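You operate a simulated robot arm through the tools that you are given. There is no shell and no other tool.

The job below is to be done with a simulated robot arm. You get a single attempt, and the scene is never put back.

## Task
Try the three white rollers in the hole gauge and sort them.
Fine: those that drop in go in the green tray, those that stand proud in the red tray.

It is judged by the outcome, as a careful person would: the job done as asked, and still so three seconds after it is handed in. It fails if anything else is knocked over, pushed out of place, dropped, spilled or broken.

## Robot
A 7-joint arm with a fingered hand, fixed in place. Base frame: the origin is on the floor under the middle of its stand, x ahead of it, y to its left, z up; the work surface is at about z = 90. Readings come in cm, rad, newtons and seconds.
With the tool pointing down near the work surface it reaches from about 20 to 66 cm from the base axis. Its first joint turns from -2.007 to 2.007 rad. Payload 3.1 kg.
The TCP is the grasp point between the finger pads, 2.2 cm short of the fingertips. In the tool frame z runs along the fingers and y along their closing line. The gripper opens to 11.2 cm; its body begins 6 cm behind the TCP. The gripper is a hand of 3 fingers: y runs from the thumb to the fingers, the wrist lies at [0, 0, -21.8] in the tool frame, and closing takes about 1.5 s.
Orientation is that of the tool frame in the base frame, as a unit quaternion [x, y, z, w]. With the fingers straight down and closing along the base's y, the tool's x points along the base's -x, its y along +y and its z along -z.

## Interface
- The arm moves only by the tool drive_tool. Its argument "steps" is a list of rows, each a list of 3 entries, a list of its own where there are three numbers: the gripper command, from -1 (shut) to 1 (fully open), values between in proportion, then the shift along the base's x, y, z in units of 25 mm (1.0 is 25 mm), then the turn, a rotation vector about the base's x, y, z in units of 6 degrees (1.0 is 6 degrees). In form: [[grip, [dx, dy, dz], [wx, wy, wz]], ...]. A call has 1 to 20 rows; each row shifts and turns the commanded pose from where the row before left it. A call with a number of a shift or a turn outside -1 to 1 is refused whole. A row lasts 0.2 s, in which the tool goes at most 5 cm and 0.15 rad; a call with a longer step from one row to the next is refused whole, and so is a gripper value outside its range. Where a pose cannot be reached the arm comes as near as it can. A force on the tool above 40 N (or 10 N above the force at the start of the call, whichever is more), or a blocked arm, ends the call early, and 0.2 s more pass. The fingers move at their own pace (about 10.8 cm/s each) and stop on an object; they squeeze with about 23 N. The grip force told is the motor's: it shows also when the fingers shut on nothing. Time passes only in rows, and 0.2 s behind the last, so rows that do not move let the fingers close. It gives the time, the measured TCP pose, the force on the tool (base axes), the opening and the grip force at its end, in the units of the frame above (readings bear some noise), with the torque about the TCP (base axes, N m) and any sound that the robot's microphone picked up, and new pictures: "pictures" is both (left out), scene, wrist or none.
- Cameras (640 x 400 px; columns grow to the right, rows downward): "scene" is fixed at [40.6, -50.32, 147.16]; the picture's right is [0.94, -0.33, 0.00], its down [-0.22, -0.63, -0.74] and it looks along [0.24, 0.70, -0.67] (base axes); focal length 305 px, centre (320, 200). "wrist" rides on the gripper at [6.6, 0.3, -8] in the tool frame; the picture's right is [-0.05, 1.00, 0.00], its down [-0.77, -0.04, -0.64] and it looks along [-0.64, -0.03, 0.77] (tool axes); focal length 275 px, centre (320, 200).
- move_column(by): slides the trunk up (or, below 0, down) by that many cm; the arm rides with it, the base frame stays. It gives what a move gives, with no picture.
- grasp_type(shape): the hand has 3 fingers and takes this shape, open, in about a second: jaw (thumb against the fingers, like two jaws); tri (thumb and two fingers); tip (a fingertip pinch); poke (one finger out to press); point (the index stretched); flat (the hand flat); cup (the hand cupped); fist (a fist). The gripper value then closes the fingers along that shape, each until it touches; the sizes above hold for jaw. It gives what a move gives, with no picture.
- pixel_to_xyz(camera, pixels): there is no depth. For up to 12 entries [column, row, z] of the newest picture of that camera ("zoom" is the newest enlarged one), the place [x, y] in the base frame at which the ray of that pixel passes the height z, good to about 0.2 cm, but the place of the scene camera against the robot may be out by one fixed shift of up to 2.5 cm in any direction. It takes no simulated time.
- zoom(camera, box): a new picture of the part [left, top, right, bottom] of that camera's present view, enlarged. It takes no simulated time.
- sign_off(): hands the job in; it is judged then, once.

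Unless the task says otherwise, let go and move clear before handing in.

The tools are called after "Call:" as a command line: name --argument value ..., lists and objects as JSON in quotes. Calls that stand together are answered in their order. drive_tool: Moves the arm, as the interface text tells. Its arguments: {"type":"object","properties":{"steps":{"type":"array","items":{"type":"array"}},"pictures":{"type":"string","enum":["both","scene","wrist","none"]}},"required":["steps"]} The other tools are called the same way: move_column (by) moves the trunk up or down; grasp_type (shape) gives the hand a shape; pixel_to_xyz (camera, pixels) gives the place at which the rays of pixels pass given heights; zoom (camera, box) takes an enlarged picture of a part of a camera's view; sign_off () hands the job in.

At the start:

```text
clock: 0.0
ee_pos: [50.2, -5.94, 113.88]
tcp_rot: [-0.001, 1.0, 0.0, 0.0]
force: [-0.1, 0.3, 0.1]
ft_torque: [0.01, 0.01, 0.03]
gripper_width: 11.2
grasp_force: 0.0
shape: jaw
trunk travel left (down, up): [-82.5, 16.5]
```

scene: 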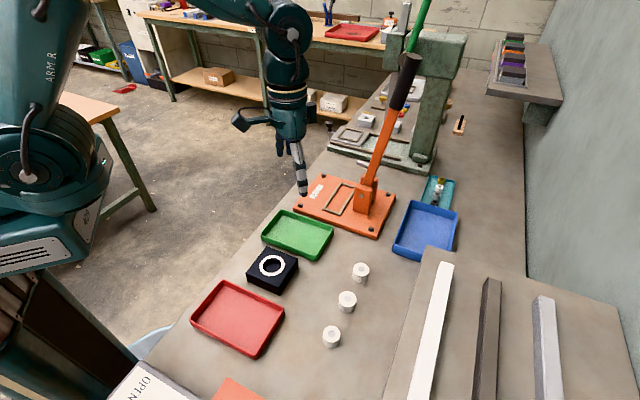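
wrist: 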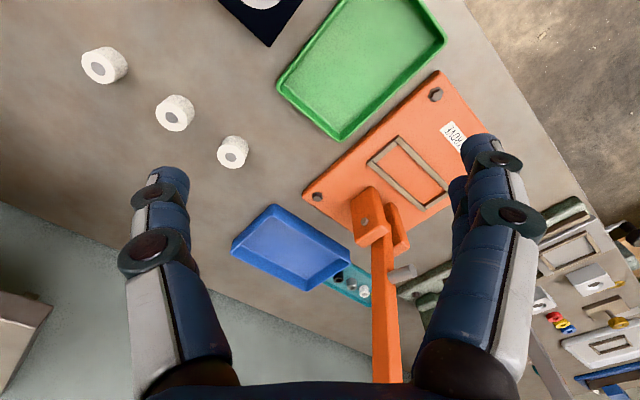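

The scene shows three white rollers near (361,272), (347,301) and (331,336), the black gauge at (272,268), and the green and red trays on either side of it. I'll zoom in and convert those pixels to positions first.

Call:
zoom --camera "scene" --box '[180, 180, 420, 370]'

Call:
pixel_to_xyz --camera "scene" --pixels '[[361, 272, 92], [347, 301, 92], [331, 336, 92], [272, 265, 93], [298, 235, 90], [238, 318, 90]]'

Call:
pixel_to_xyz --camera "wrist" --pixels '[[105, 65, 92], [175, 113, 92], [233, 152, 92], [262, 0, 93], [362, 65, 90]]'

Call:
zoom --camera "wrist" --box '[60, 0, 300, 190]'

```text
2.11 times, centred on (300, 275) of scene
```

zoom: 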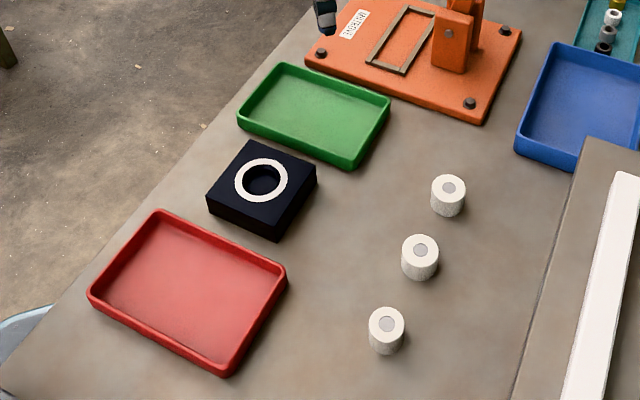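

```text
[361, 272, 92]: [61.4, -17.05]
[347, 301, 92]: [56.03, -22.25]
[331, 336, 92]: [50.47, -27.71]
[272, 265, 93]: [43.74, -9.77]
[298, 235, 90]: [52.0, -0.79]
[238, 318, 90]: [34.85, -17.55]
```

```text
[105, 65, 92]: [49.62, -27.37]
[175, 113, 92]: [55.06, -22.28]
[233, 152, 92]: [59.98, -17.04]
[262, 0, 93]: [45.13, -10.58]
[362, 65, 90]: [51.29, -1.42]
```

```text
2.11 times, centred on (180, 95) of wrist
```

zoom: 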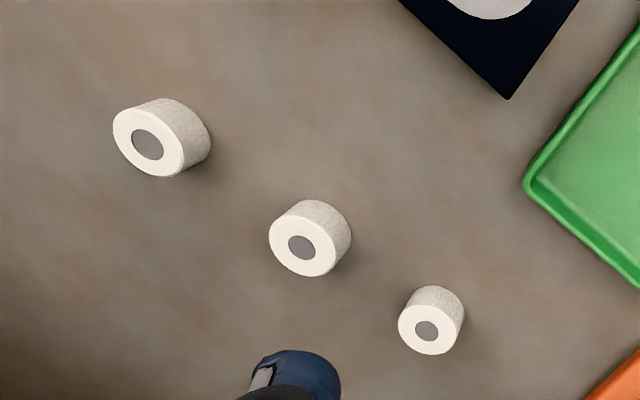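

The rollers stand on end in a line, and the wrist camera (trusted over the shifted scene camera) puts them near (49.6,-27.4), (55.1,-22.3) and (60.0,-17.0). I'll zoom in tighter to measure the rollers and the gauge.

Call:
zoom --camera "scene" --box '[310, 255, 390, 355]'

Call:
zoom --camera "scene" --box '[235, 240, 315, 300]'

Call:
zoom --camera "wrist" --box '[70, 30, 260, 180]'

```text
4.00 times, centred on (350, 305) of scene
```

zoom: 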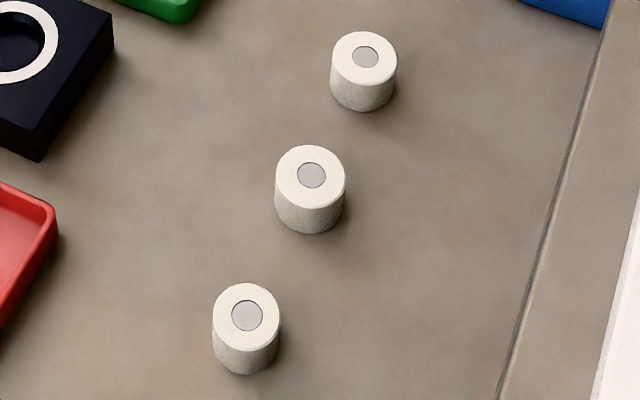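

```text
6.67 times, centred on (275, 270) of scene
```

zoom: 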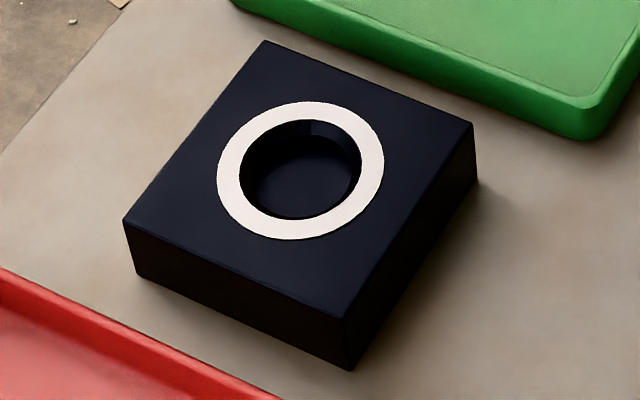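

```text
2.67 times, centred on (165, 105) of wrist
```

zoom: 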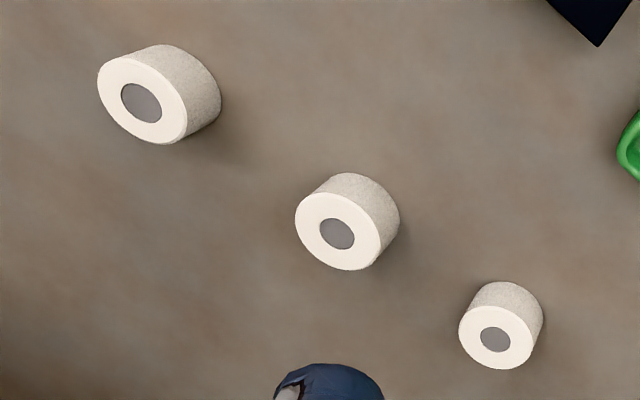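

From the zooms the rollers look roughly 3.0–3.5 cm wide and 2.5 cm tall, and the gauge about 2.9 cm tall with a shallow hole. I'll bring the wrist camera back over the gauge to get a calibrated view.

Call:
drive_tool --steps '[[1, [-0.9, -0.16, -0.1], [0, 0, 0]], [1, [-0.9, -0.16, -0.1], [0, 0, 0]], [1, [-0.9, -0.16, -0.1], [0, 0, 0]], [1, [-0.9, -0.16, -0.1], [0, 0, 0]], [1, [-0.9, -0.16, -0.1], [0, 0, 0]], [1, [-0.9, -0.16, -0.1], [0, 0, 0]], [1, [-0.9, -0.16, -0.1], [0, 0, 0]], [1, [-0.9, -0.16, -0.1], [0, 0, 0]], [1, [-0.9, -0.16, -0.1], [0, 0, 0]], [1, [0, 0, 0], [0, 0, 0]], [1, [0, 0, 0], [0, 0, 0]]]'

```text
clock: 2.4
ee_pos: [29.74, -9.53, 111.78]
tcp_rot: [0.0, 1.0, 0.0, 0.001]
force: [-0.1, 0.9, 0.6]
ft_torque: [-0.02, -0.02, 0.0]
gripper_width: 11.17
grasp_force: 0.0
shape: jaw
trunk travel left (down, up): [-82.5, 16.5]
```

scene: 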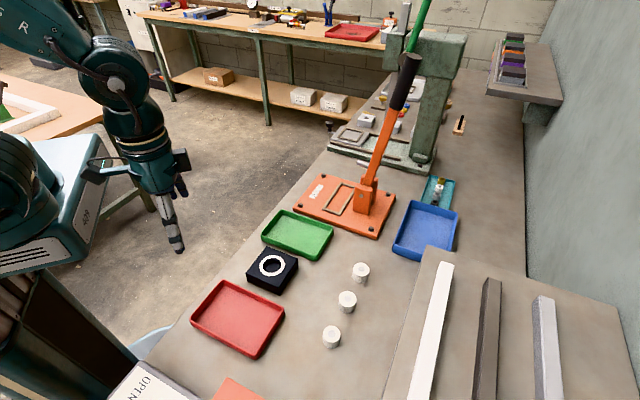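
wrist: 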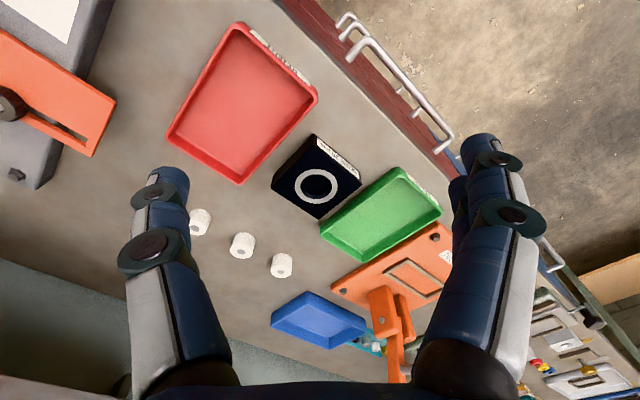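

The gauge now sits near the wrist image centre at (316,186), with a label on its side. I'll zoom in on it and locate the hole.

Call:
zoom --camera "wrist" --box '[260, 125, 380, 225]'

Call:
pixel_to_xyz --camera "wrist" --pixels '[[316, 186, 92.9], [243, 105, 90.5], [380, 215, 90.5], [200, 228, 92.5], [241, 249, 92.5], [281, 269, 92.5]]'

Call:
zoom --camera "wrist" --box '[180, 190, 320, 290]'

```text
4.00 times, centred on (320, 175) of wrist
```

zoom: 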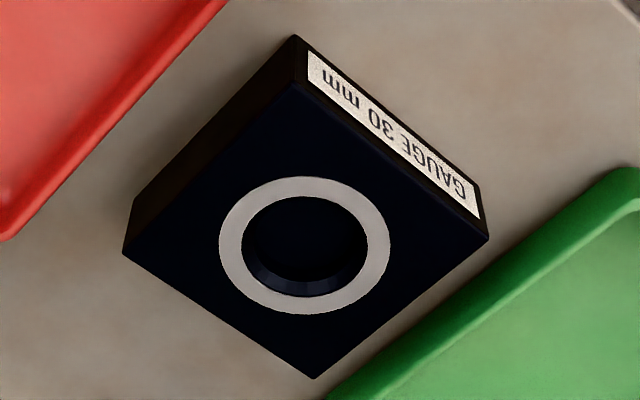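

```text
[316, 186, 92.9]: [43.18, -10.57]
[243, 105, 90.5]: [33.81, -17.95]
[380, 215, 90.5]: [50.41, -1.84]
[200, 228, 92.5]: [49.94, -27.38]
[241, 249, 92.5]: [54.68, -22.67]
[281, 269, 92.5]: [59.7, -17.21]
```

```text
4.00 times, centred on (250, 240) of wrist
```

zoom: 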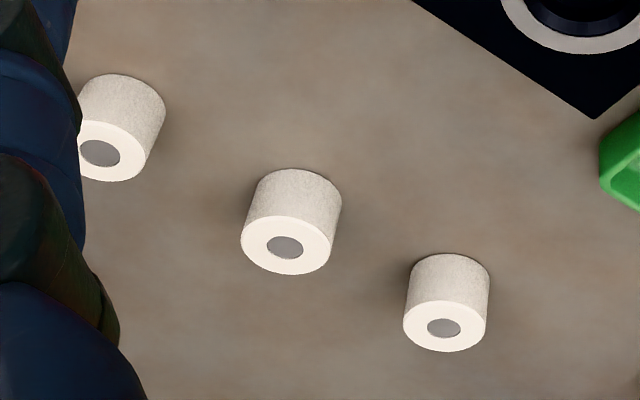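

The label on the gauge reads "GAUGE 30 mm", and the hole rim looks about 3.8 cm wide with a sloped wall inside. I'll zoom further into the hole to tell whether that is a chamfer.

Call:
zoom --camera "wrist" --box '[290, 162, 346, 210]'

Call:
zoom --camera "scene" --box '[252, 248, 294, 284]'

```text
8.33 times, centred on (318, 186) of wrist
```

zoom: 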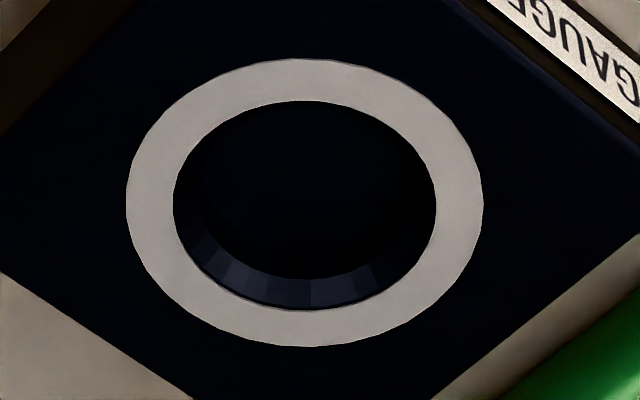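

```text
11.11 times, centred on (273, 266) of scene
```

zoom: 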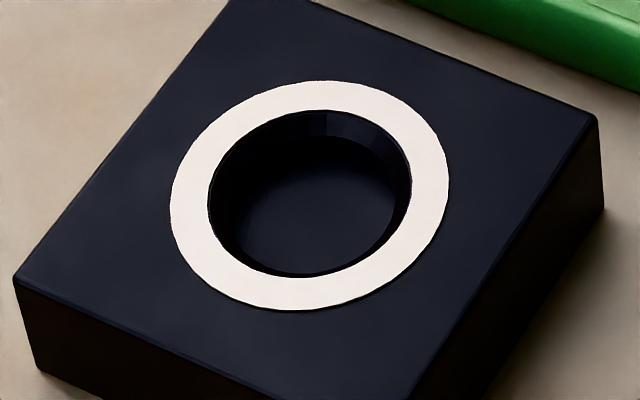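

The hole wall slopes inward on every side, so it has a lead-in chamfer that will help centre the rollers. The near wall appears as the pale band at zoom (300,285). I'll get the tray corners, then move to hover over the left roller near (49.8,-27.4) with the jaws turned 45° so they close across the row.

Call:
pixel_to_xyz --camera "wrist" --pixels '[[240, 22, 91.5], [318, 95, 91.5], [238, 183, 91.5], [167, 135, 91.5], [400, 168, 91.5], [441, 212, 91.5], [358, 262, 91.5], [320, 232, 91.5]]'

Call:
drive_tool --steps '[[0.4, [0.8, -0.715, -0.1], [0, 0, 0.75]], [0.4, [0.8, -0.715, -0.1], [0, 0, 0.75]], [0.4, [0.8, -0.715, -0.1], [0, 0, 0.75]], [0.4, [0.8, -0.715, -0.1], [0, 0, 0.75]], [0.4, [0.8, -0.715, -0.1], [0, 0, 0.75]], [0.4, [0.8, -0.715, -0.1], [0, 0, 0.75]], [0.4, [0.8, -0.715, -0.1], [0, 0, 0.75]], [0.4, [0.8, -0.715, -0.1], [0, 0, 0.75]], [0.4, [0.8, -0.715, -0.1], [0, 0, 0.75]], [0.4, [0.8, -0.715, -0.1], [0, 0, 0.75]], [0.4, [0, 0, -0.8], [0, 0, 0]], [0.4, [0, 0, -0.8], [0, 0, 0]], [0.4, [0, 0, -0.8], [0, 0, 0]], [0.4, [0, 0, 0], [0, 0, 0]], [0.4, [0, 0, 0], [0, 0, 0]]]'

```text
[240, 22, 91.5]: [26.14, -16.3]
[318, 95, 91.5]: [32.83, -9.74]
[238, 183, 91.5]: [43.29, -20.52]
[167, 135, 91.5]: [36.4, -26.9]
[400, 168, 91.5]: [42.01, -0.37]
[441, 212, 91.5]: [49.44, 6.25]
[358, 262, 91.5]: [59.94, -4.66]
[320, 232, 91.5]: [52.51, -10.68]
```

```text
clock: 5.6
ee_pos: [49.85, -27.38, 103.18]
tcp_rot: [-0.383, 0.924, 0.001, 0.001]
force: [0.5, 0.0, 0.1]
ft_torque: [-0.03, 0.01, -0.03]
gripper_width: 7.87
grasp_force: 0.1
shape: jaw
trunk travel left (down, up): [-82.5, 16.5]
```

scene: 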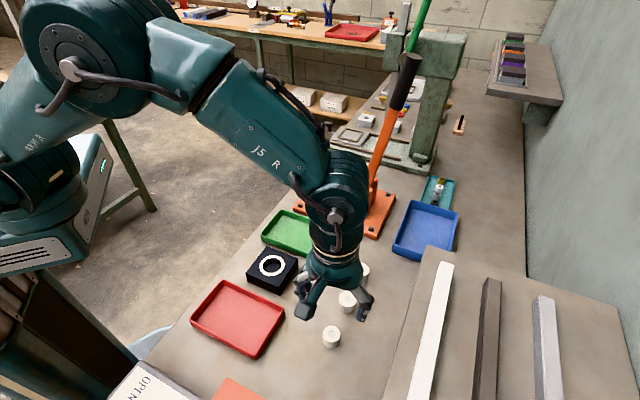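
wrist: 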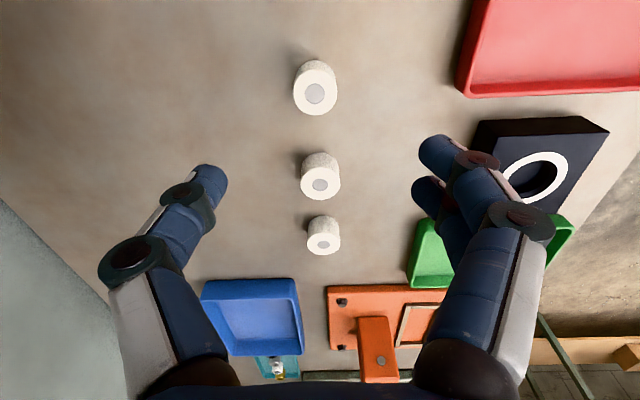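

The row of rollers now runs vertically down the wrist view, with the nearest at (315,92), the middle at (320,180) and the far one at (323,238). I'll zoom in on them to compare diameters and pin down positions.

Call:
zoom --camera "wrist" --box '[250, 50, 390, 130]'

Call:
zoom --camera "wrist" --box '[260, 140, 380, 270]'

Call:
pixel_to_xyz --camera "wrist" --pixels '[[315, 93, 92.5], [320, 185, 92.5], [323, 243, 92.5], [293, 93, 92.5], [338, 93, 92.5], [301, 185, 92.5], [339, 185, 92.5], [307, 243, 92.5], [340, 243, 92.5], [535, 178, 92.9]]'

```text
4.57 times, centred on (320, 90) of wrist
```

zoom: 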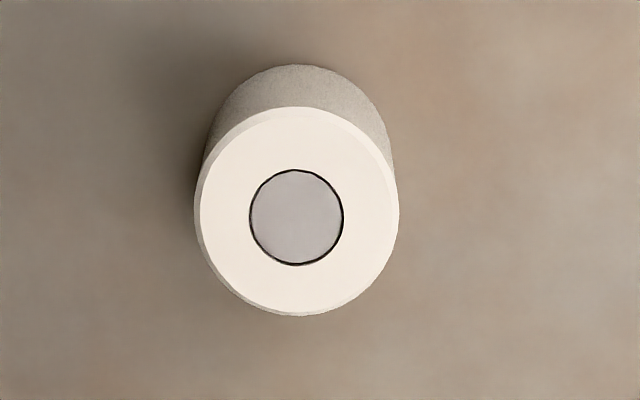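

```text
3.08 times, centred on (320, 205) of wrist
```

zoom: 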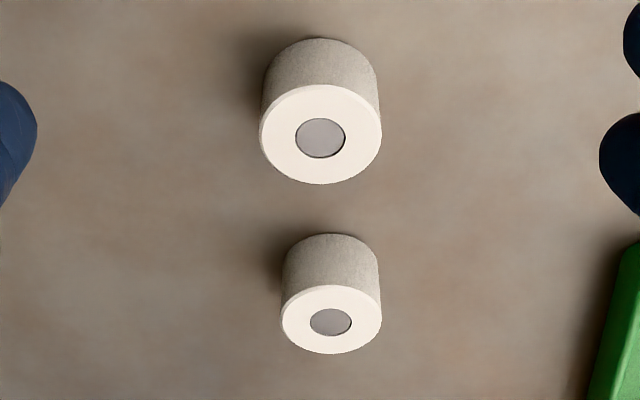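

```text
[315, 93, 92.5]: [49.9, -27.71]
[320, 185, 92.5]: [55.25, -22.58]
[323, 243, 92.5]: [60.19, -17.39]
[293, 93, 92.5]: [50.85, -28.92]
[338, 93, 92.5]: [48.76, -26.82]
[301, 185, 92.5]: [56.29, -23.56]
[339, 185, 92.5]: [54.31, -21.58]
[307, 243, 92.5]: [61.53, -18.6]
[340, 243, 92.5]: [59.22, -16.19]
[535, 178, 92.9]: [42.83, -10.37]
```

Roller 3 sits at about (49.9,-27.6), almost under the TCP. I'll descend in stages to check alignment and finger height before gripping.

Call:
drive_tool --steps '[[0.2, [0, -0.08, -0.7], [0, 0, 0]], [0.1, [0, 0, -0.7], [0, 0, 0]], [0.1, [0, 0, -0.7], [0, 0, 0]], [0.1, [0, 0, 0], [0, 0, 0]], [0.1, [0, 0, 0], [0, 0, 0]]]'

Call:
zoom --camera "scene" --box '[280, 270, 400, 360]'

Call:
zoom --camera "wrist" --box '[180, 100, 460, 270]'

```text
clock: 6.8
ee_pos: [49.99, -27.58, 97.86]
tcp_rot: [-0.382, 0.924, 0.0, 0.0]
force: [-0.9, -1.0, 0.6]
ft_torque: [0.0, 0.0, -0.01]
gripper_width: 6.25
grasp_force: 0.1
shape: jaw
trunk travel left (down, up): [-82.5, 16.5]
```

scene: 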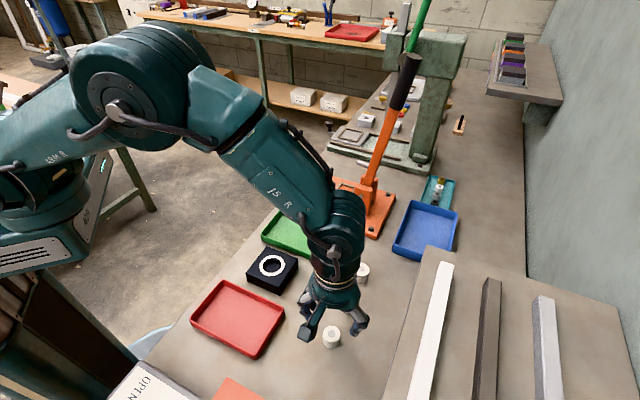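
wrist: 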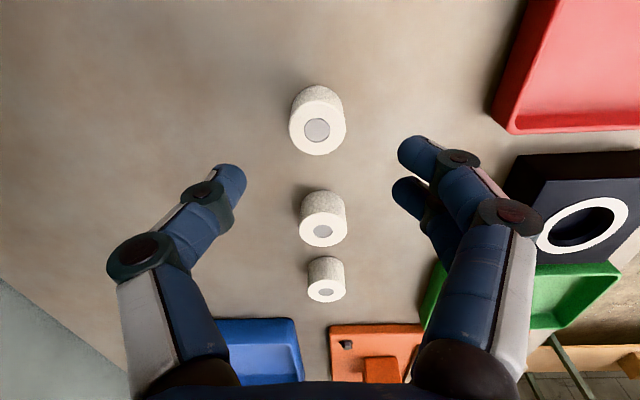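

```text
4.44 times, centred on (340, 315) of scene
```

zoom: 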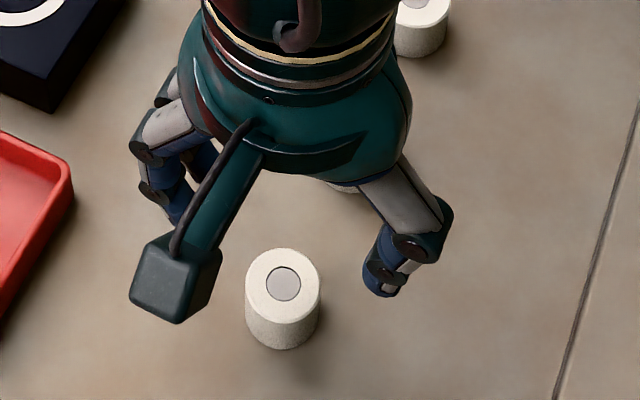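

```text
2.29 times, centred on (320, 185) of wrist
```

zoom: 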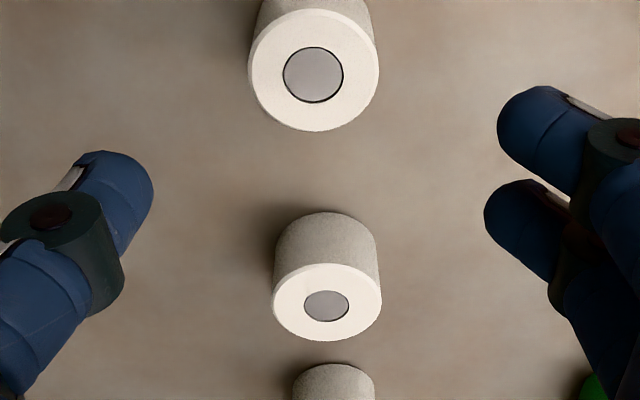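

The roller at (317,130) is centred between thumb and fingers. I'll recheck its coordinates from this closer view.

Call:
pixel_to_xyz --camera "wrist" --pixels '[[317, 129, 92.5], [323, 230, 92.5], [326, 290, 92.5], [289, 129, 92.5], [346, 129, 92.5], [317, 156, 92.5], [317, 101, 92.5], [317, 156, 92.9], [317, 86, 90], [584, 225, 92.9]]'

Call:
zoom --camera "wrist" --box '[270, 70, 370, 170]'

```text
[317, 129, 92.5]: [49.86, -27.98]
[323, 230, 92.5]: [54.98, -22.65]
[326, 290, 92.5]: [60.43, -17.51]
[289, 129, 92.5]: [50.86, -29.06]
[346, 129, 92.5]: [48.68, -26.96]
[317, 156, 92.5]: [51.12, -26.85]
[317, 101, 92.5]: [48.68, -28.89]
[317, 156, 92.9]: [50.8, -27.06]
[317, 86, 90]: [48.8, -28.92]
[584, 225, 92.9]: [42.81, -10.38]
```

```text
4.00 times, centred on (320, 120) of wrist
```

zoom: 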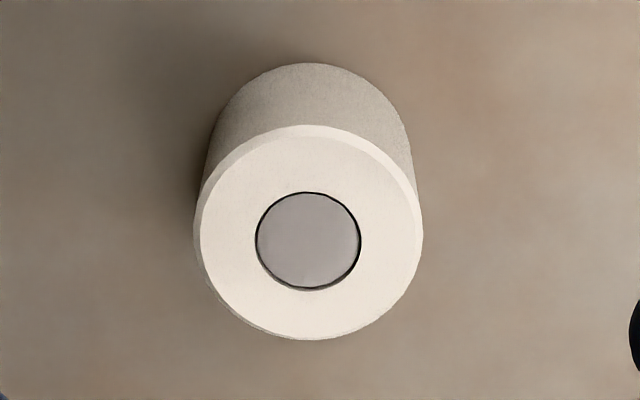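

My own ray calculation puts the roller's centre about 0.3 cm from the TCP, at (49.93,-27.87), with a diameter of about 3.0 cm and a height of about 2.5 cm. I'll descend so the fingertips sit about 1 cm above the table, leaving the roller's bottom free, and close.

Call:
drive_tool --steps '[[0.1, [-0.02, -0.1, -0.45], [0, 0, 0]], [0.1, [0, 0, -0.45], [0, 0, 0]], [0.1, [0, 0, -0.45], [0, 0, 0]], [0.1, [0, 0, -0.45], [0, 0, 0]], [0.1, [0, 0, 0], [0, 0, 0]], [0.1, [0, 0, 0], [0, 0, 0]]]'

Call:
zoom --camera "scene" --box '[280, 280, 380, 360]'

Call:
zoom --camera "wrist" --box '[200, 120, 440, 280]'

```text
clock: 8.2
ee_pos: [49.81, -27.76, 93.31]
tcp_rot: [-0.383, 0.924, 0.0, 0.0]
force: [0.2, 0.5, 0.4]
ft_torque: [-0.02, -0.02, -0.01]
gripper_width: 6.23
grasp_force: 0.0
shape: jaw
trunk travel left (down, up): [-82.5, 16.5]
```

scene: 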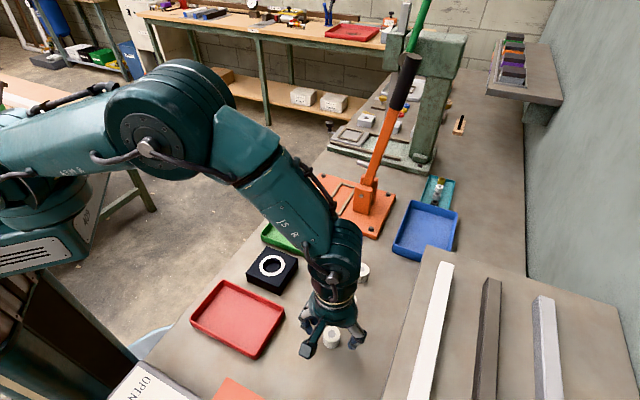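
wrist: 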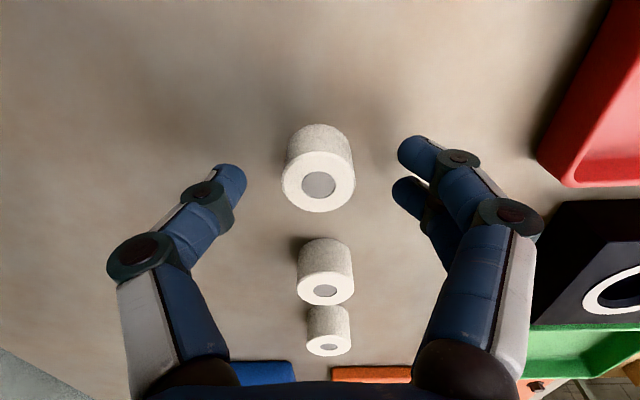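

```text
5.00 times, centred on (330, 320) of scene
```

zoom: 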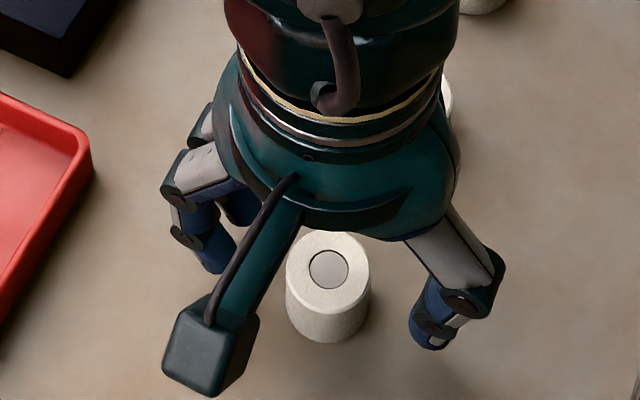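

```text
2.50 times, centred on (320, 200) of wrist
```

zoom: 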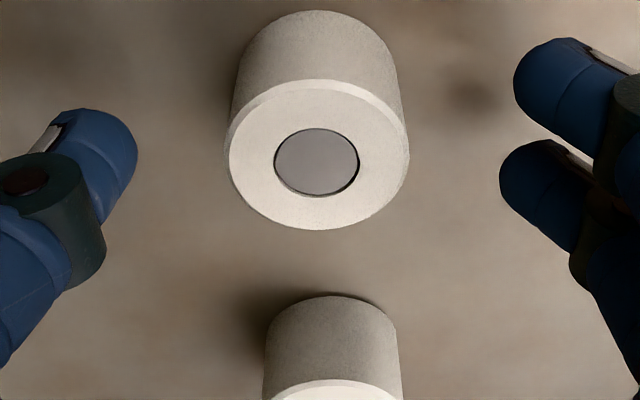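

The roller top sits at (319,184) in the wrist view, which works out within 0.1 cm of the TCP axis, midway between the thumb (240,180) and the two fingers (400,170). I'll close the hand.

Call:
drive_tool --steps '[[-0.2, [0, 0, 0], [0, 0, 0]], [-0.4, [0, 0, 0], [0, 0, 0]], [-0.6, [0, 0, 0], [0, 0, 0]], [-1, [0, 0, 0], [0, 0, 0]], [-1, [0, 0, 0], [0, 0, 0]], [-1, [0, 0, 0], [0, 0, 0]], [-1, [0, 0, 0], [0, 0, 0]]]'

Call:
zoom --camera "wrist" --box '[200, 120, 440, 280]'

Call:
zoom --camera "scene" --box '[290, 290, 370, 360]'

```text
clock: 9.8
ee_pos: [49.82, -27.8, 93.47]
tcp_rot: [-0.383, 0.924, 0.0, 0.001]
force: [0.1, -0.4, 0.6]
ft_torque: [0.02, -0.01, 0.02]
gripper_width: 2.17
grasp_force: 23.0
shape: jaw
trunk travel left (down, up): [-82.5, 16.5]
```

scene: 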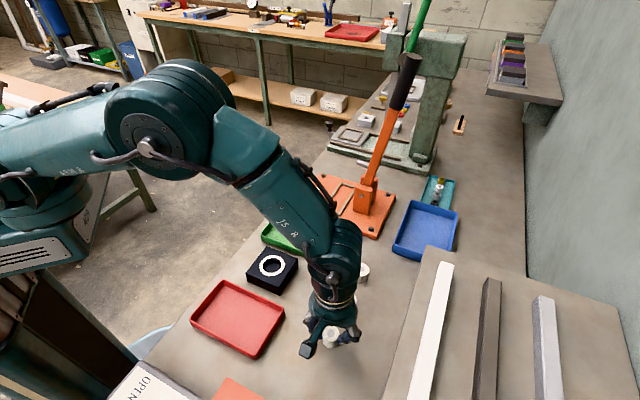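
wrist: 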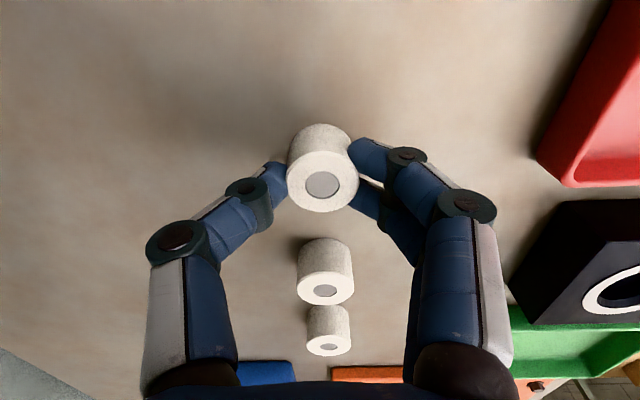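

```text
2.50 times, centred on (320, 200) of wrist
```

zoom: 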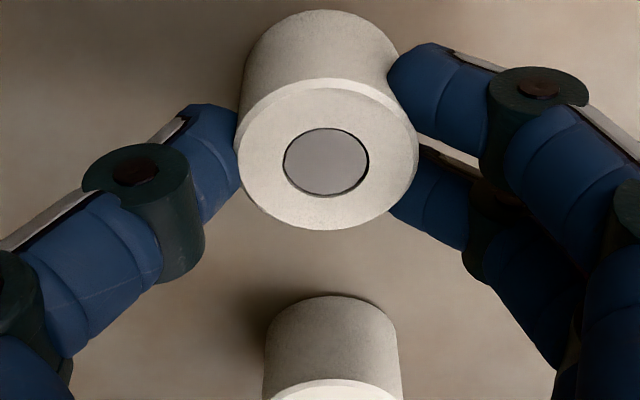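

```text
5.71 times, centred on (330, 325) of scene
```

zoom: 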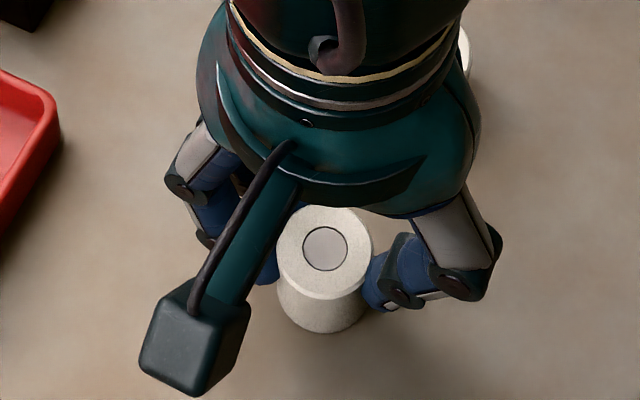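

The hand reads 23 N and the fingers are seated on the roller's upper half. I'll lift it slowly and carry it to above the gauge hole near (43.1,-10.5), staying high.

Call:
drive_tool --steps '[[-1, [0, 0, 0.2], [0, 0, 0]], [-1, [0, 0, 0.4], [0, 0, 0]], [-1, [0, 0, 0.6], [0, 0, 0]], [-1, [0, 0, 0.7], [0, 0, 0]], [-1, [0, 0, 0.7], [0, 0, 0]], [-1, [0, 0, 0.6], [0, 0, 0]], [-1, [0, 0, 0], [0, 0, 0]]]'

Call:
zoom --camera "scene" --box '[280, 260, 380, 350]'

```text
clock: 11.4
ee_pos: [49.83, -27.9, 101.59]
tcp_rot: [-0.382, 0.924, 0.0, 0.0]
force: [0.3, 0.0, -0.4]
ft_torque: [-0.01, 0.0, 0.0]
gripper_width: 2.14
grasp_force: 23.0
shape: jaw
trunk travel left (down, up): [-82.5, 16.5]
```

scene: 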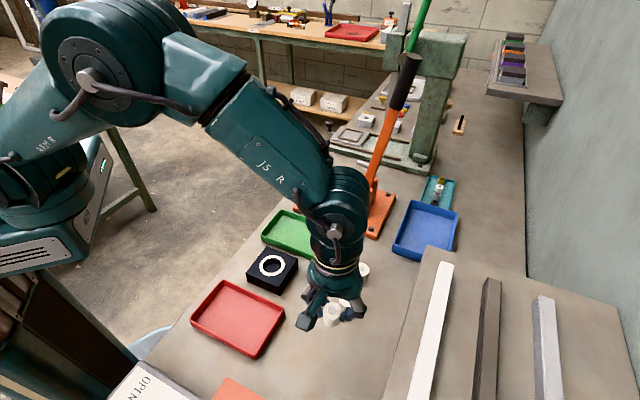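
wrist: 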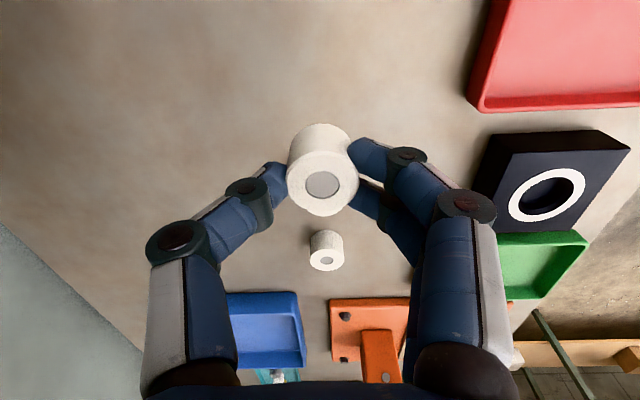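

```text
4.44 times, centred on (330, 305) of scene
```

zoom: 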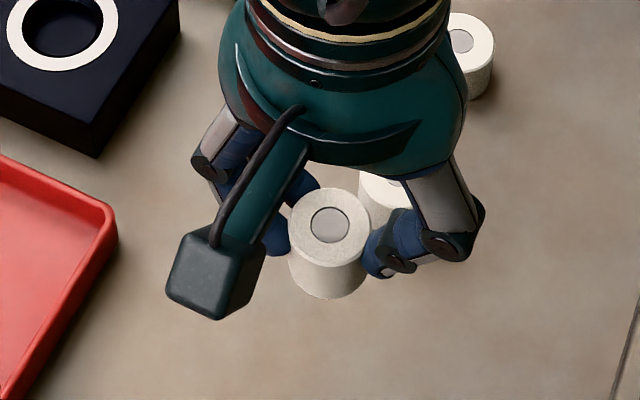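

The roller is lifted and still held, with its top at about (322,186). I'll carry it across at this height to above the gauge.

Call:
drive_tool --steps '[[-1, [-0.27, 0.69, 0], [0, 0, 0]], [-1, [-0.27, 0.69, 0], [0, 0, 0]], [-1, [-0.27, 0.69, 0], [0, 0, 0]], [-1, [-0.27, 0.69, 0], [0, 0, 0]], [-1, [-0.27, 0.69, 0], [0, 0, 0]], [-1, [-0.27, 0.69, 0], [0, 0, 0]], [-1, [-0.27, 0.69, 0], [0, 0, 0]], [-1, [-0.27, 0.69, 0], [0, 0, 0]], [-1, [-0.27, 0.69, 0], [0, 0, 0]], [-1, [-0.27, 0.69, 0], [0, 0, 0]], [-1, [0, 0, 0], [0, 0, 0]], [-1, [0, 0, 0], [0, 0, 0]]]'

Call:
zoom --camera "wrist" --box '[240, 100, 400, 220]'

Call:
zoom --camera "scene" --box '[220, 200, 340, 300]'

```text
clock: 14.0
ee_pos: [43.06, -10.66, 101.4]
tcp_rot: [-0.383, 0.924, 0.0, 0.0]
force: [-0.8, 0.2, -0.8]
ft_torque: [0.01, 0.01, 0.02]
gripper_width: 2.13
grasp_force: 23.0
shape: jaw
trunk travel left (down, up): [-82.5, 16.5]
```

scene: 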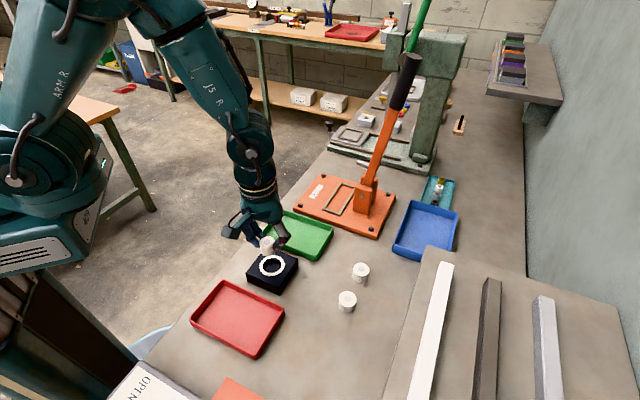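
wrist: 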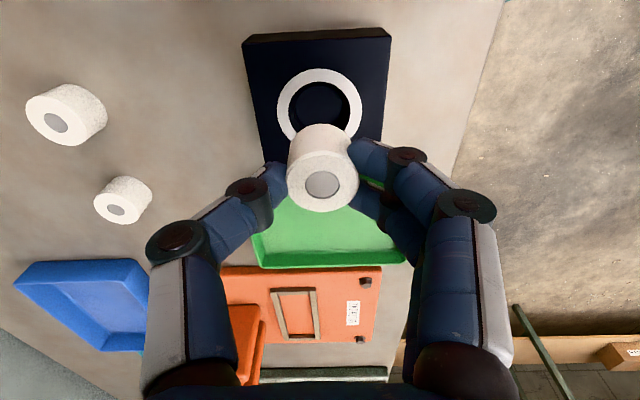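

```text
3.33 times, centred on (320, 160) of wrist
```

zoom: 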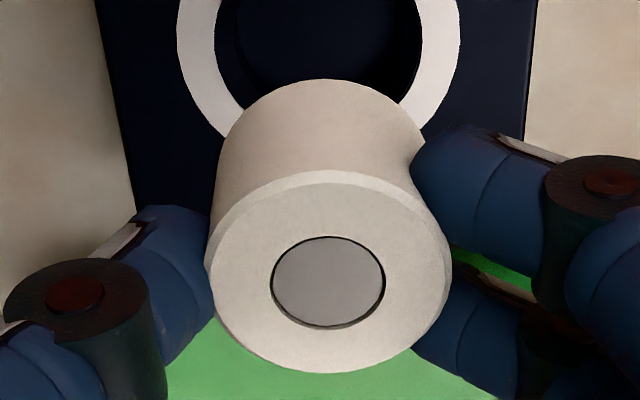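

```text
4.00 times, centred on (280, 250) of scene
```

zoom: 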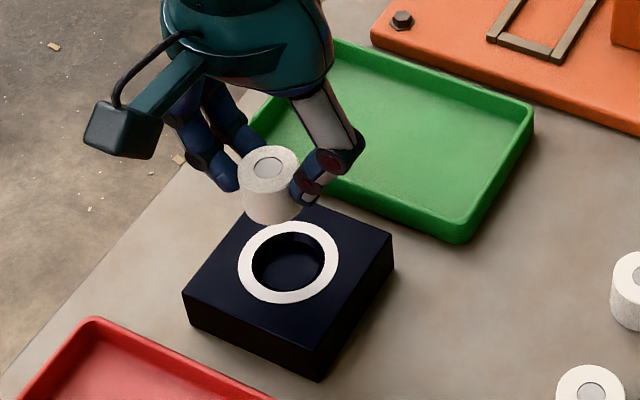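

From this view the hole centre lies about 0.3 cm toward +x and 0.1 cm toward +y of the held roller. The ring spans columns 276–362 with its top at row 68. I'll shift by that much and lower to just above the gauge.

Call:
drive_tool --steps '[[-1, [0.128, 0.042, -0.3], [0, 0, 0]], [-1, [0, 0, -0.5], [0, 0, 0]], [-1, [0, 0, -0.5], [0, 0, 0]], [-1, [0, 0, -0.3], [0, 0, 0]], [-1, [0, 0, 0], [0, 0, 0]], [-1, [0, 0, 0], [0, 0, 0]]]'

Call:
zoom --camera "wrist" --box '[240, 90, 400, 210]'

Call:
zoom --camera "scene" --box '[230, 220, 320, 300]'

```text
clock: 15.4
ee_pos: [43.33, -10.55, 97.52]
tcp_rot: [-0.383, 0.924, 0.0, -0.001]
force: [-0.6, -0.3, -0.5]
ft_torque: [0.0, 0.01, -0.01]
gripper_width: 2.13
grasp_force: 23.6
shape: jaw
trunk travel left (down, up): [-82.5, 16.5]
```

scene: 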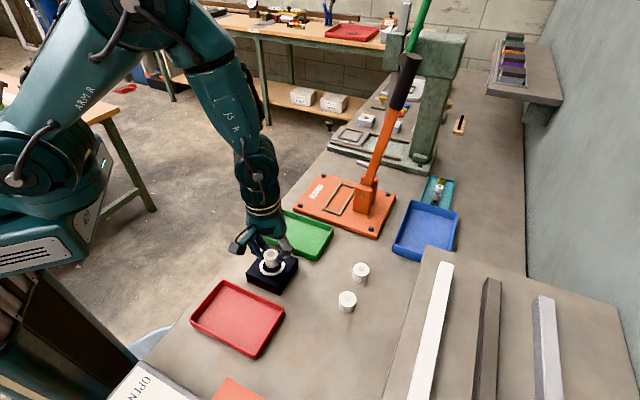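
wrist: 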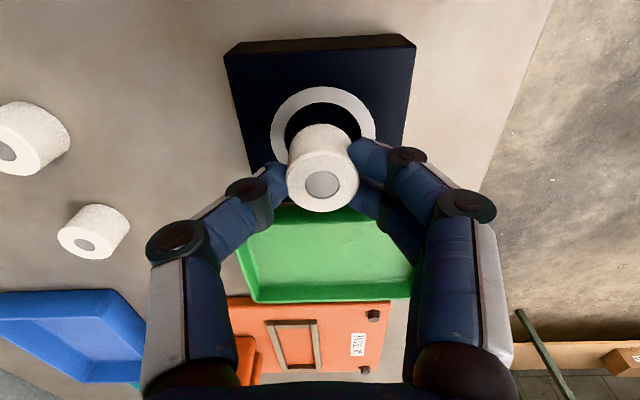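

```text
3.33 times, centred on (320, 150) of wrist
```

zoom: 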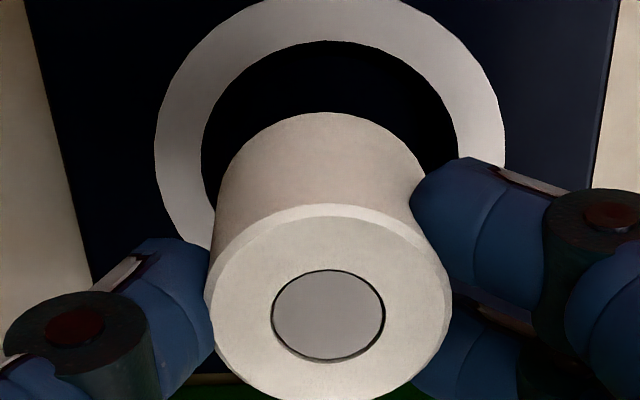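

```text
5.00 times, centred on (275, 260) of scene
```

zoom: 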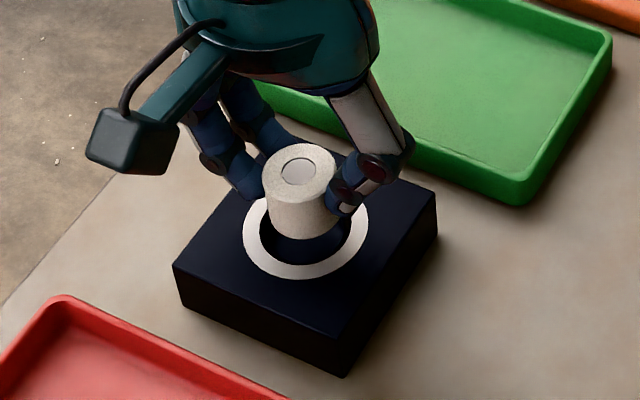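

The ring (columns 283–375) is centred on column 323 and its computed centre matches the held roller to about 0.1 cm. I'll lower gently to the rim and on into the lead-in, watching the force.

Call:
drive_tool --steps '[[-1, [0, 0, -0.1], [0, 0, 0]], [-1, [0, 0, -0.1], [0, 0, 0]], [-1, [0, 0, -0.1], [0, 0, 0]], [-1, [0, 0, -0.1], [0, 0, 0]], [-1, [0, 0, -0.06], [0, 0, 0]], [-1, [0, 0, -0.06], [0, 0, 0]], [-1, [0, 0, 0], [0, 0, 0]]]' --pictures "none"

```text
clock: 17.0
ee_pos: [43.33, -10.65, 96.09]
tcp_rot: [-0.382, 0.924, -0.001, -0.001]
force: [0.2, -0.7, 1.0]
ft_torque: [0.03, 0.03, 0.0]
gripper_width: 2.14
grasp_force: 22.9
shape: jaw
trunk travel left (down, up): [-82.5, 16.5]
```

The force is still near zero at TCP z = 96.1, so the roller is entering freely. I'll continue in 1 mm steps.

Call:
drive_tool --steps '[[-1, [0, 0, -0.04], [0, 0, 0]], [-1, [0, 0, -0.04], [0, 0, 0]], [-1, [0, 0, -0.04], [0, 0, 0]], [-1, [0, 0, 0], [0, 0, 0]]]' --pictures "both"

Call:
zoom --camera "scene" --box '[240, 230, 310, 290]'

Call:
zoom --camera "wrist" --box '[240, 90, 400, 210]'

```text
clock: 18.0
ee_pos: [43.22, -10.59, 95.98]
tcp_rot: [-0.383, 0.924, 0.0, 0.001]
force: [-4.0, -4.2, 9.2]
ft_torque: [-0.06, -0.02, -0.03]
gripper_width: 2.19
grasp_force: 22.3
shape: jaw
trunk travel left (down, up): [-82.5, 16.5]
```

scene: 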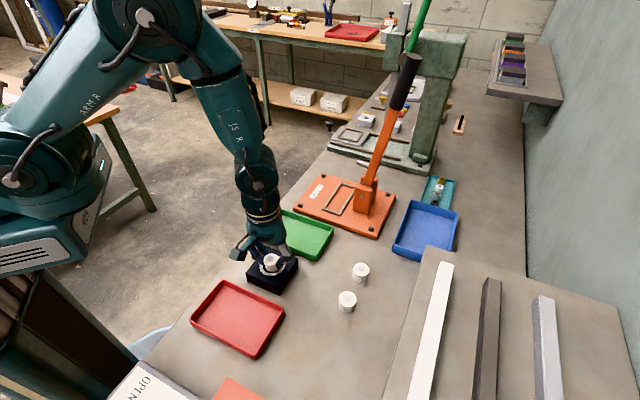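
wrist: 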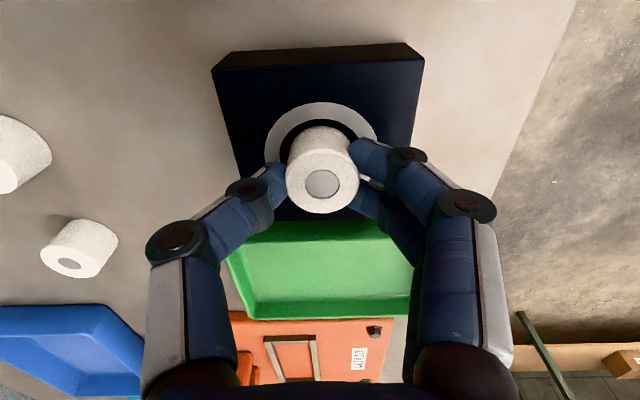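

```text
6.67 times, centred on (275, 260) of scene
```

zoom: 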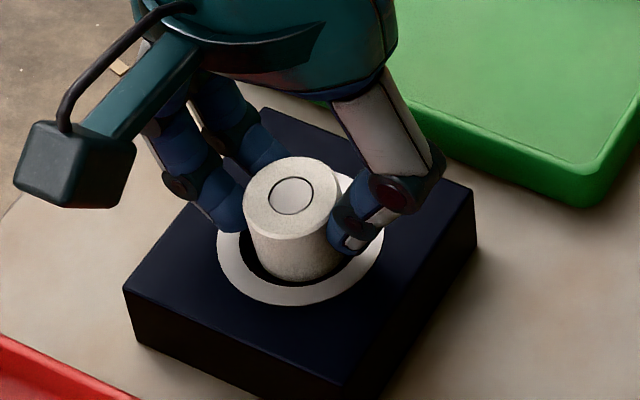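

```text
3.33 times, centred on (320, 150) of wrist
```

zoom: 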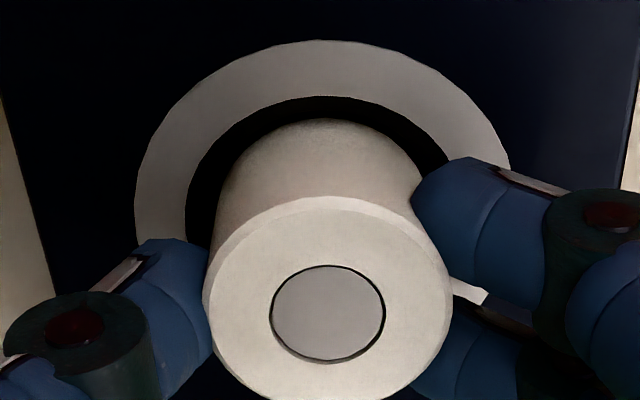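

The reaction [-4.0,-4.2,9.2] N shows the roller touching the lead-in on the +x/+y side. The gap in the wrist view is also larger on the near side, with the hole edge at zoom v=97 against the roller at v=118. I'll lift slightly, shift about 0.2 cm toward -x/-y and lower again.

Call:
drive_tool --steps '[[-1, [0, 0, 0.08], [0, 0, 0]], [-1, [-0.05, -0.05, 0], [0, 0, 0]], [-1, [0, 0, -0.04], [0, 0, 0]], [-1, [0, 0, -0.03], [0, 0, 0]], [-1, [0, 0, 0], [0, 0, 0]]]' --pictures "none"

```text
clock: 19.2
ee_pos: [43.36, -10.68, 95.87]
tcp_rot: [-0.382, 0.924, 0.0, 0.0]
force: [-0.6, 0.0, 0.8]
ft_torque: [0.0, 0.03, -0.04]
gripper_width: 2.19
grasp_force: 22.6
shape: jaw
trunk travel left (down, up): [-82.5, 16.5]
```

The force has gone back to about zero at z = 95.87. I'll keep lowering in small steps.

Call:
drive_tool --steps '[[-1, [0, 0, -0.03], [0, 0, 0]], [-1, [0, 0, -0.03], [0, 0, 0]], [-1, [0, 0, 0], [0, 0, 0]]]' --pictures "none"

```text
clock: 20.0
ee_pos: [43.27, -10.56, 95.77]
tcp_rot: [-0.383, 0.924, 0.001, -0.001]
force: [-0.2, -0.3, 0.2]
ft_torque: [0.03, -0.02, 0.02]
gripper_width: 2.19
grasp_force: 22.7
shape: jaw
trunk travel left (down, up): [-82.5, 16.5]
```

Call:
drive_tool --steps '[[-1, [0, 0, -0.03], [0, 0, 0]], [-1, [0, 0, -0.03], [0, 0, 0]], [-1, [0, 0, -0.03], [0, 0, 0]], [-1, [0, 0, 0], [0, 0, 0]]]' --pictures "none"

```text
clock: 21.0
ee_pos: [43.38, -10.67, 95.48]
tcp_rot: [-0.382, 0.924, 0.0, 0.0]
force: [-0.1, 0.4, -0.2]
ft_torque: [-0.01, 0.03, 0.02]
gripper_width: 2.17
grasp_force: 22.7
shape: jaw
trunk travel left (down, up): [-82.5, 16.5]
```

There is still no contact force at z = 95.48, with the roller's bottom about 0.8 cm into the hole. I'll go a little further and look.

Call:
drive_tool --steps '[[-1, [0, 0, -0.03], [0, 0, 0]], [-1, [0, 0, -0.03], [0, 0, 0]], [-1, [0, 0, -0.03], [0, 0, 0]], [-1, [0, 0, 0], [0, 0, 0]]]' --pictures "both"

Call:
zoom --camera "scene" --box '[240, 230, 310, 290]'

Call:
zoom --camera "wrist" --box '[240, 90, 400, 210]'

```text
clock: 22.0
ee_pos: [43.27, -10.68, 95.26]
tcp_rot: [-0.383, 0.924, 0.0, 0.002]
force: [1.3, -0.7, 10.7]
ft_torque: [0.04, -0.01, -0.03]
gripper_width: 2.21
grasp_force: 23.3
shape: jaw
trunk travel left (down, up): [-82.5, 16.5]
```

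scene: 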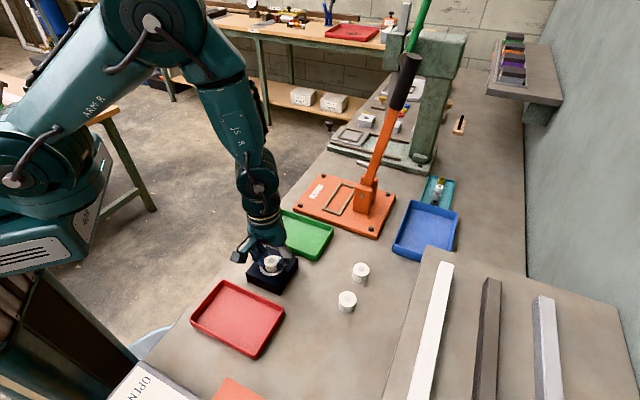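
wrist: 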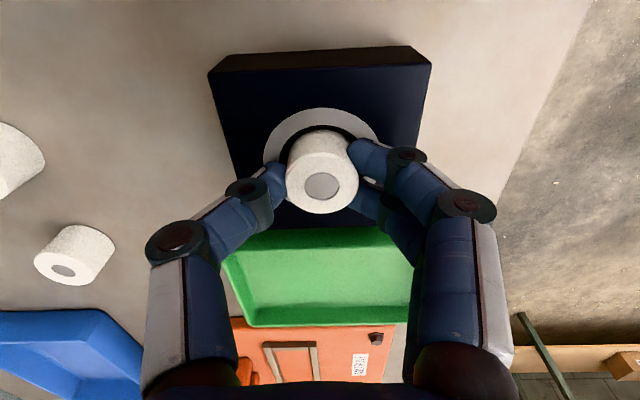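

```text
6.67 times, centred on (275, 260) of scene
```

zoom: 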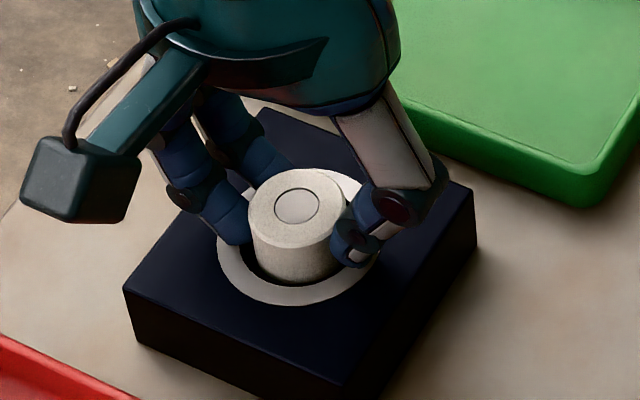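

```text
3.33 times, centred on (320, 150) of wrist
```

zoom: 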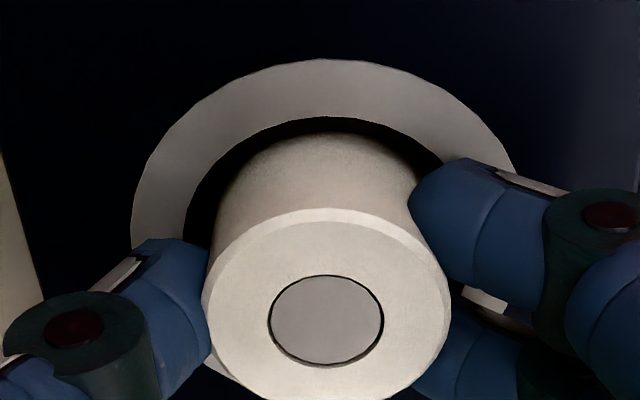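

The 10.7 N reaction at z = 95.26 is straight up. The roller's bottom is by then about 1 cm below the gauge top, well past the shallow 0.3–0.4 cm lead-in, and the fingertips are level with the gauge face. So this roller entered the bore freely and fits. I'll draw it out straight up without releasing, then check the scene.

Call:
drive_tool --steps '[[-1, [0, 0, 0.04], [0, 0, 0]], [-1, [0, 0, 0.1], [0, 0, 0]], [-1, [0, 0, 0.2], [0, 0, 0]], [-1, [0, 0, 0.3], [0, 0, 0]], [-1, [0, 0, 0.6], [0, 0, 0]], [-1, [0, 0, 0.6], [0, 0, 0]], [-1, [0, 0, 0.6], [0, 0, 0]], [-1, [0, 0, 0], [0, 0, 0]]]'

Call:
zoom --camera "wrist" --box '[220, 20, 420, 220]'

```text
clock: 23.8
ee_pos: [43.26, -10.62, 101.36]
tcp_rot: [-0.382, 0.924, 0.0, 0.0]
force: [-1.1, -0.1, -1.0]
ft_torque: [0.03, -0.04, 0.05]
gripper_width: 2.17
grasp_force: 23.0
shape: jaw
trunk travel left (down, up): [-82.5, 16.5]
```

scene: 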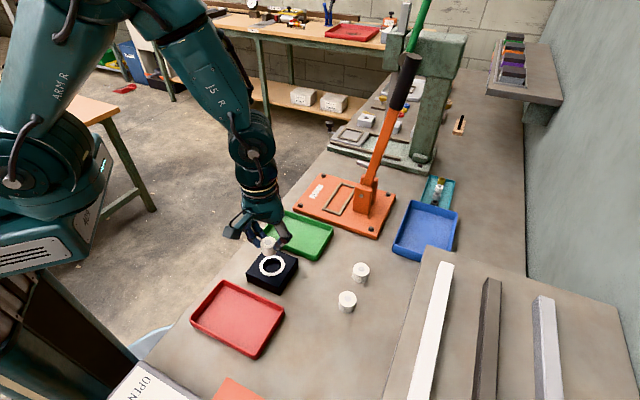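
wrist: 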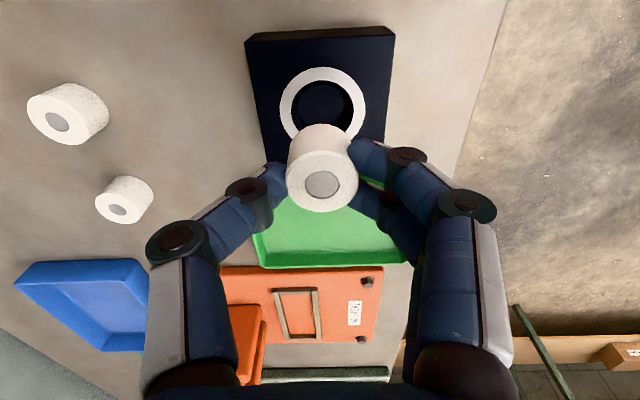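

```text
2.00 times, centred on (320, 120) of wrist
```

zoom: 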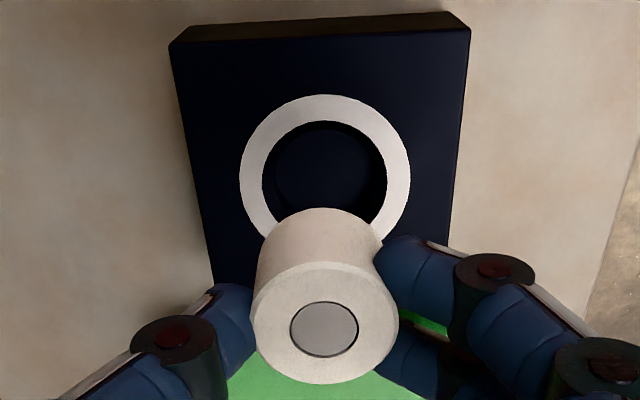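

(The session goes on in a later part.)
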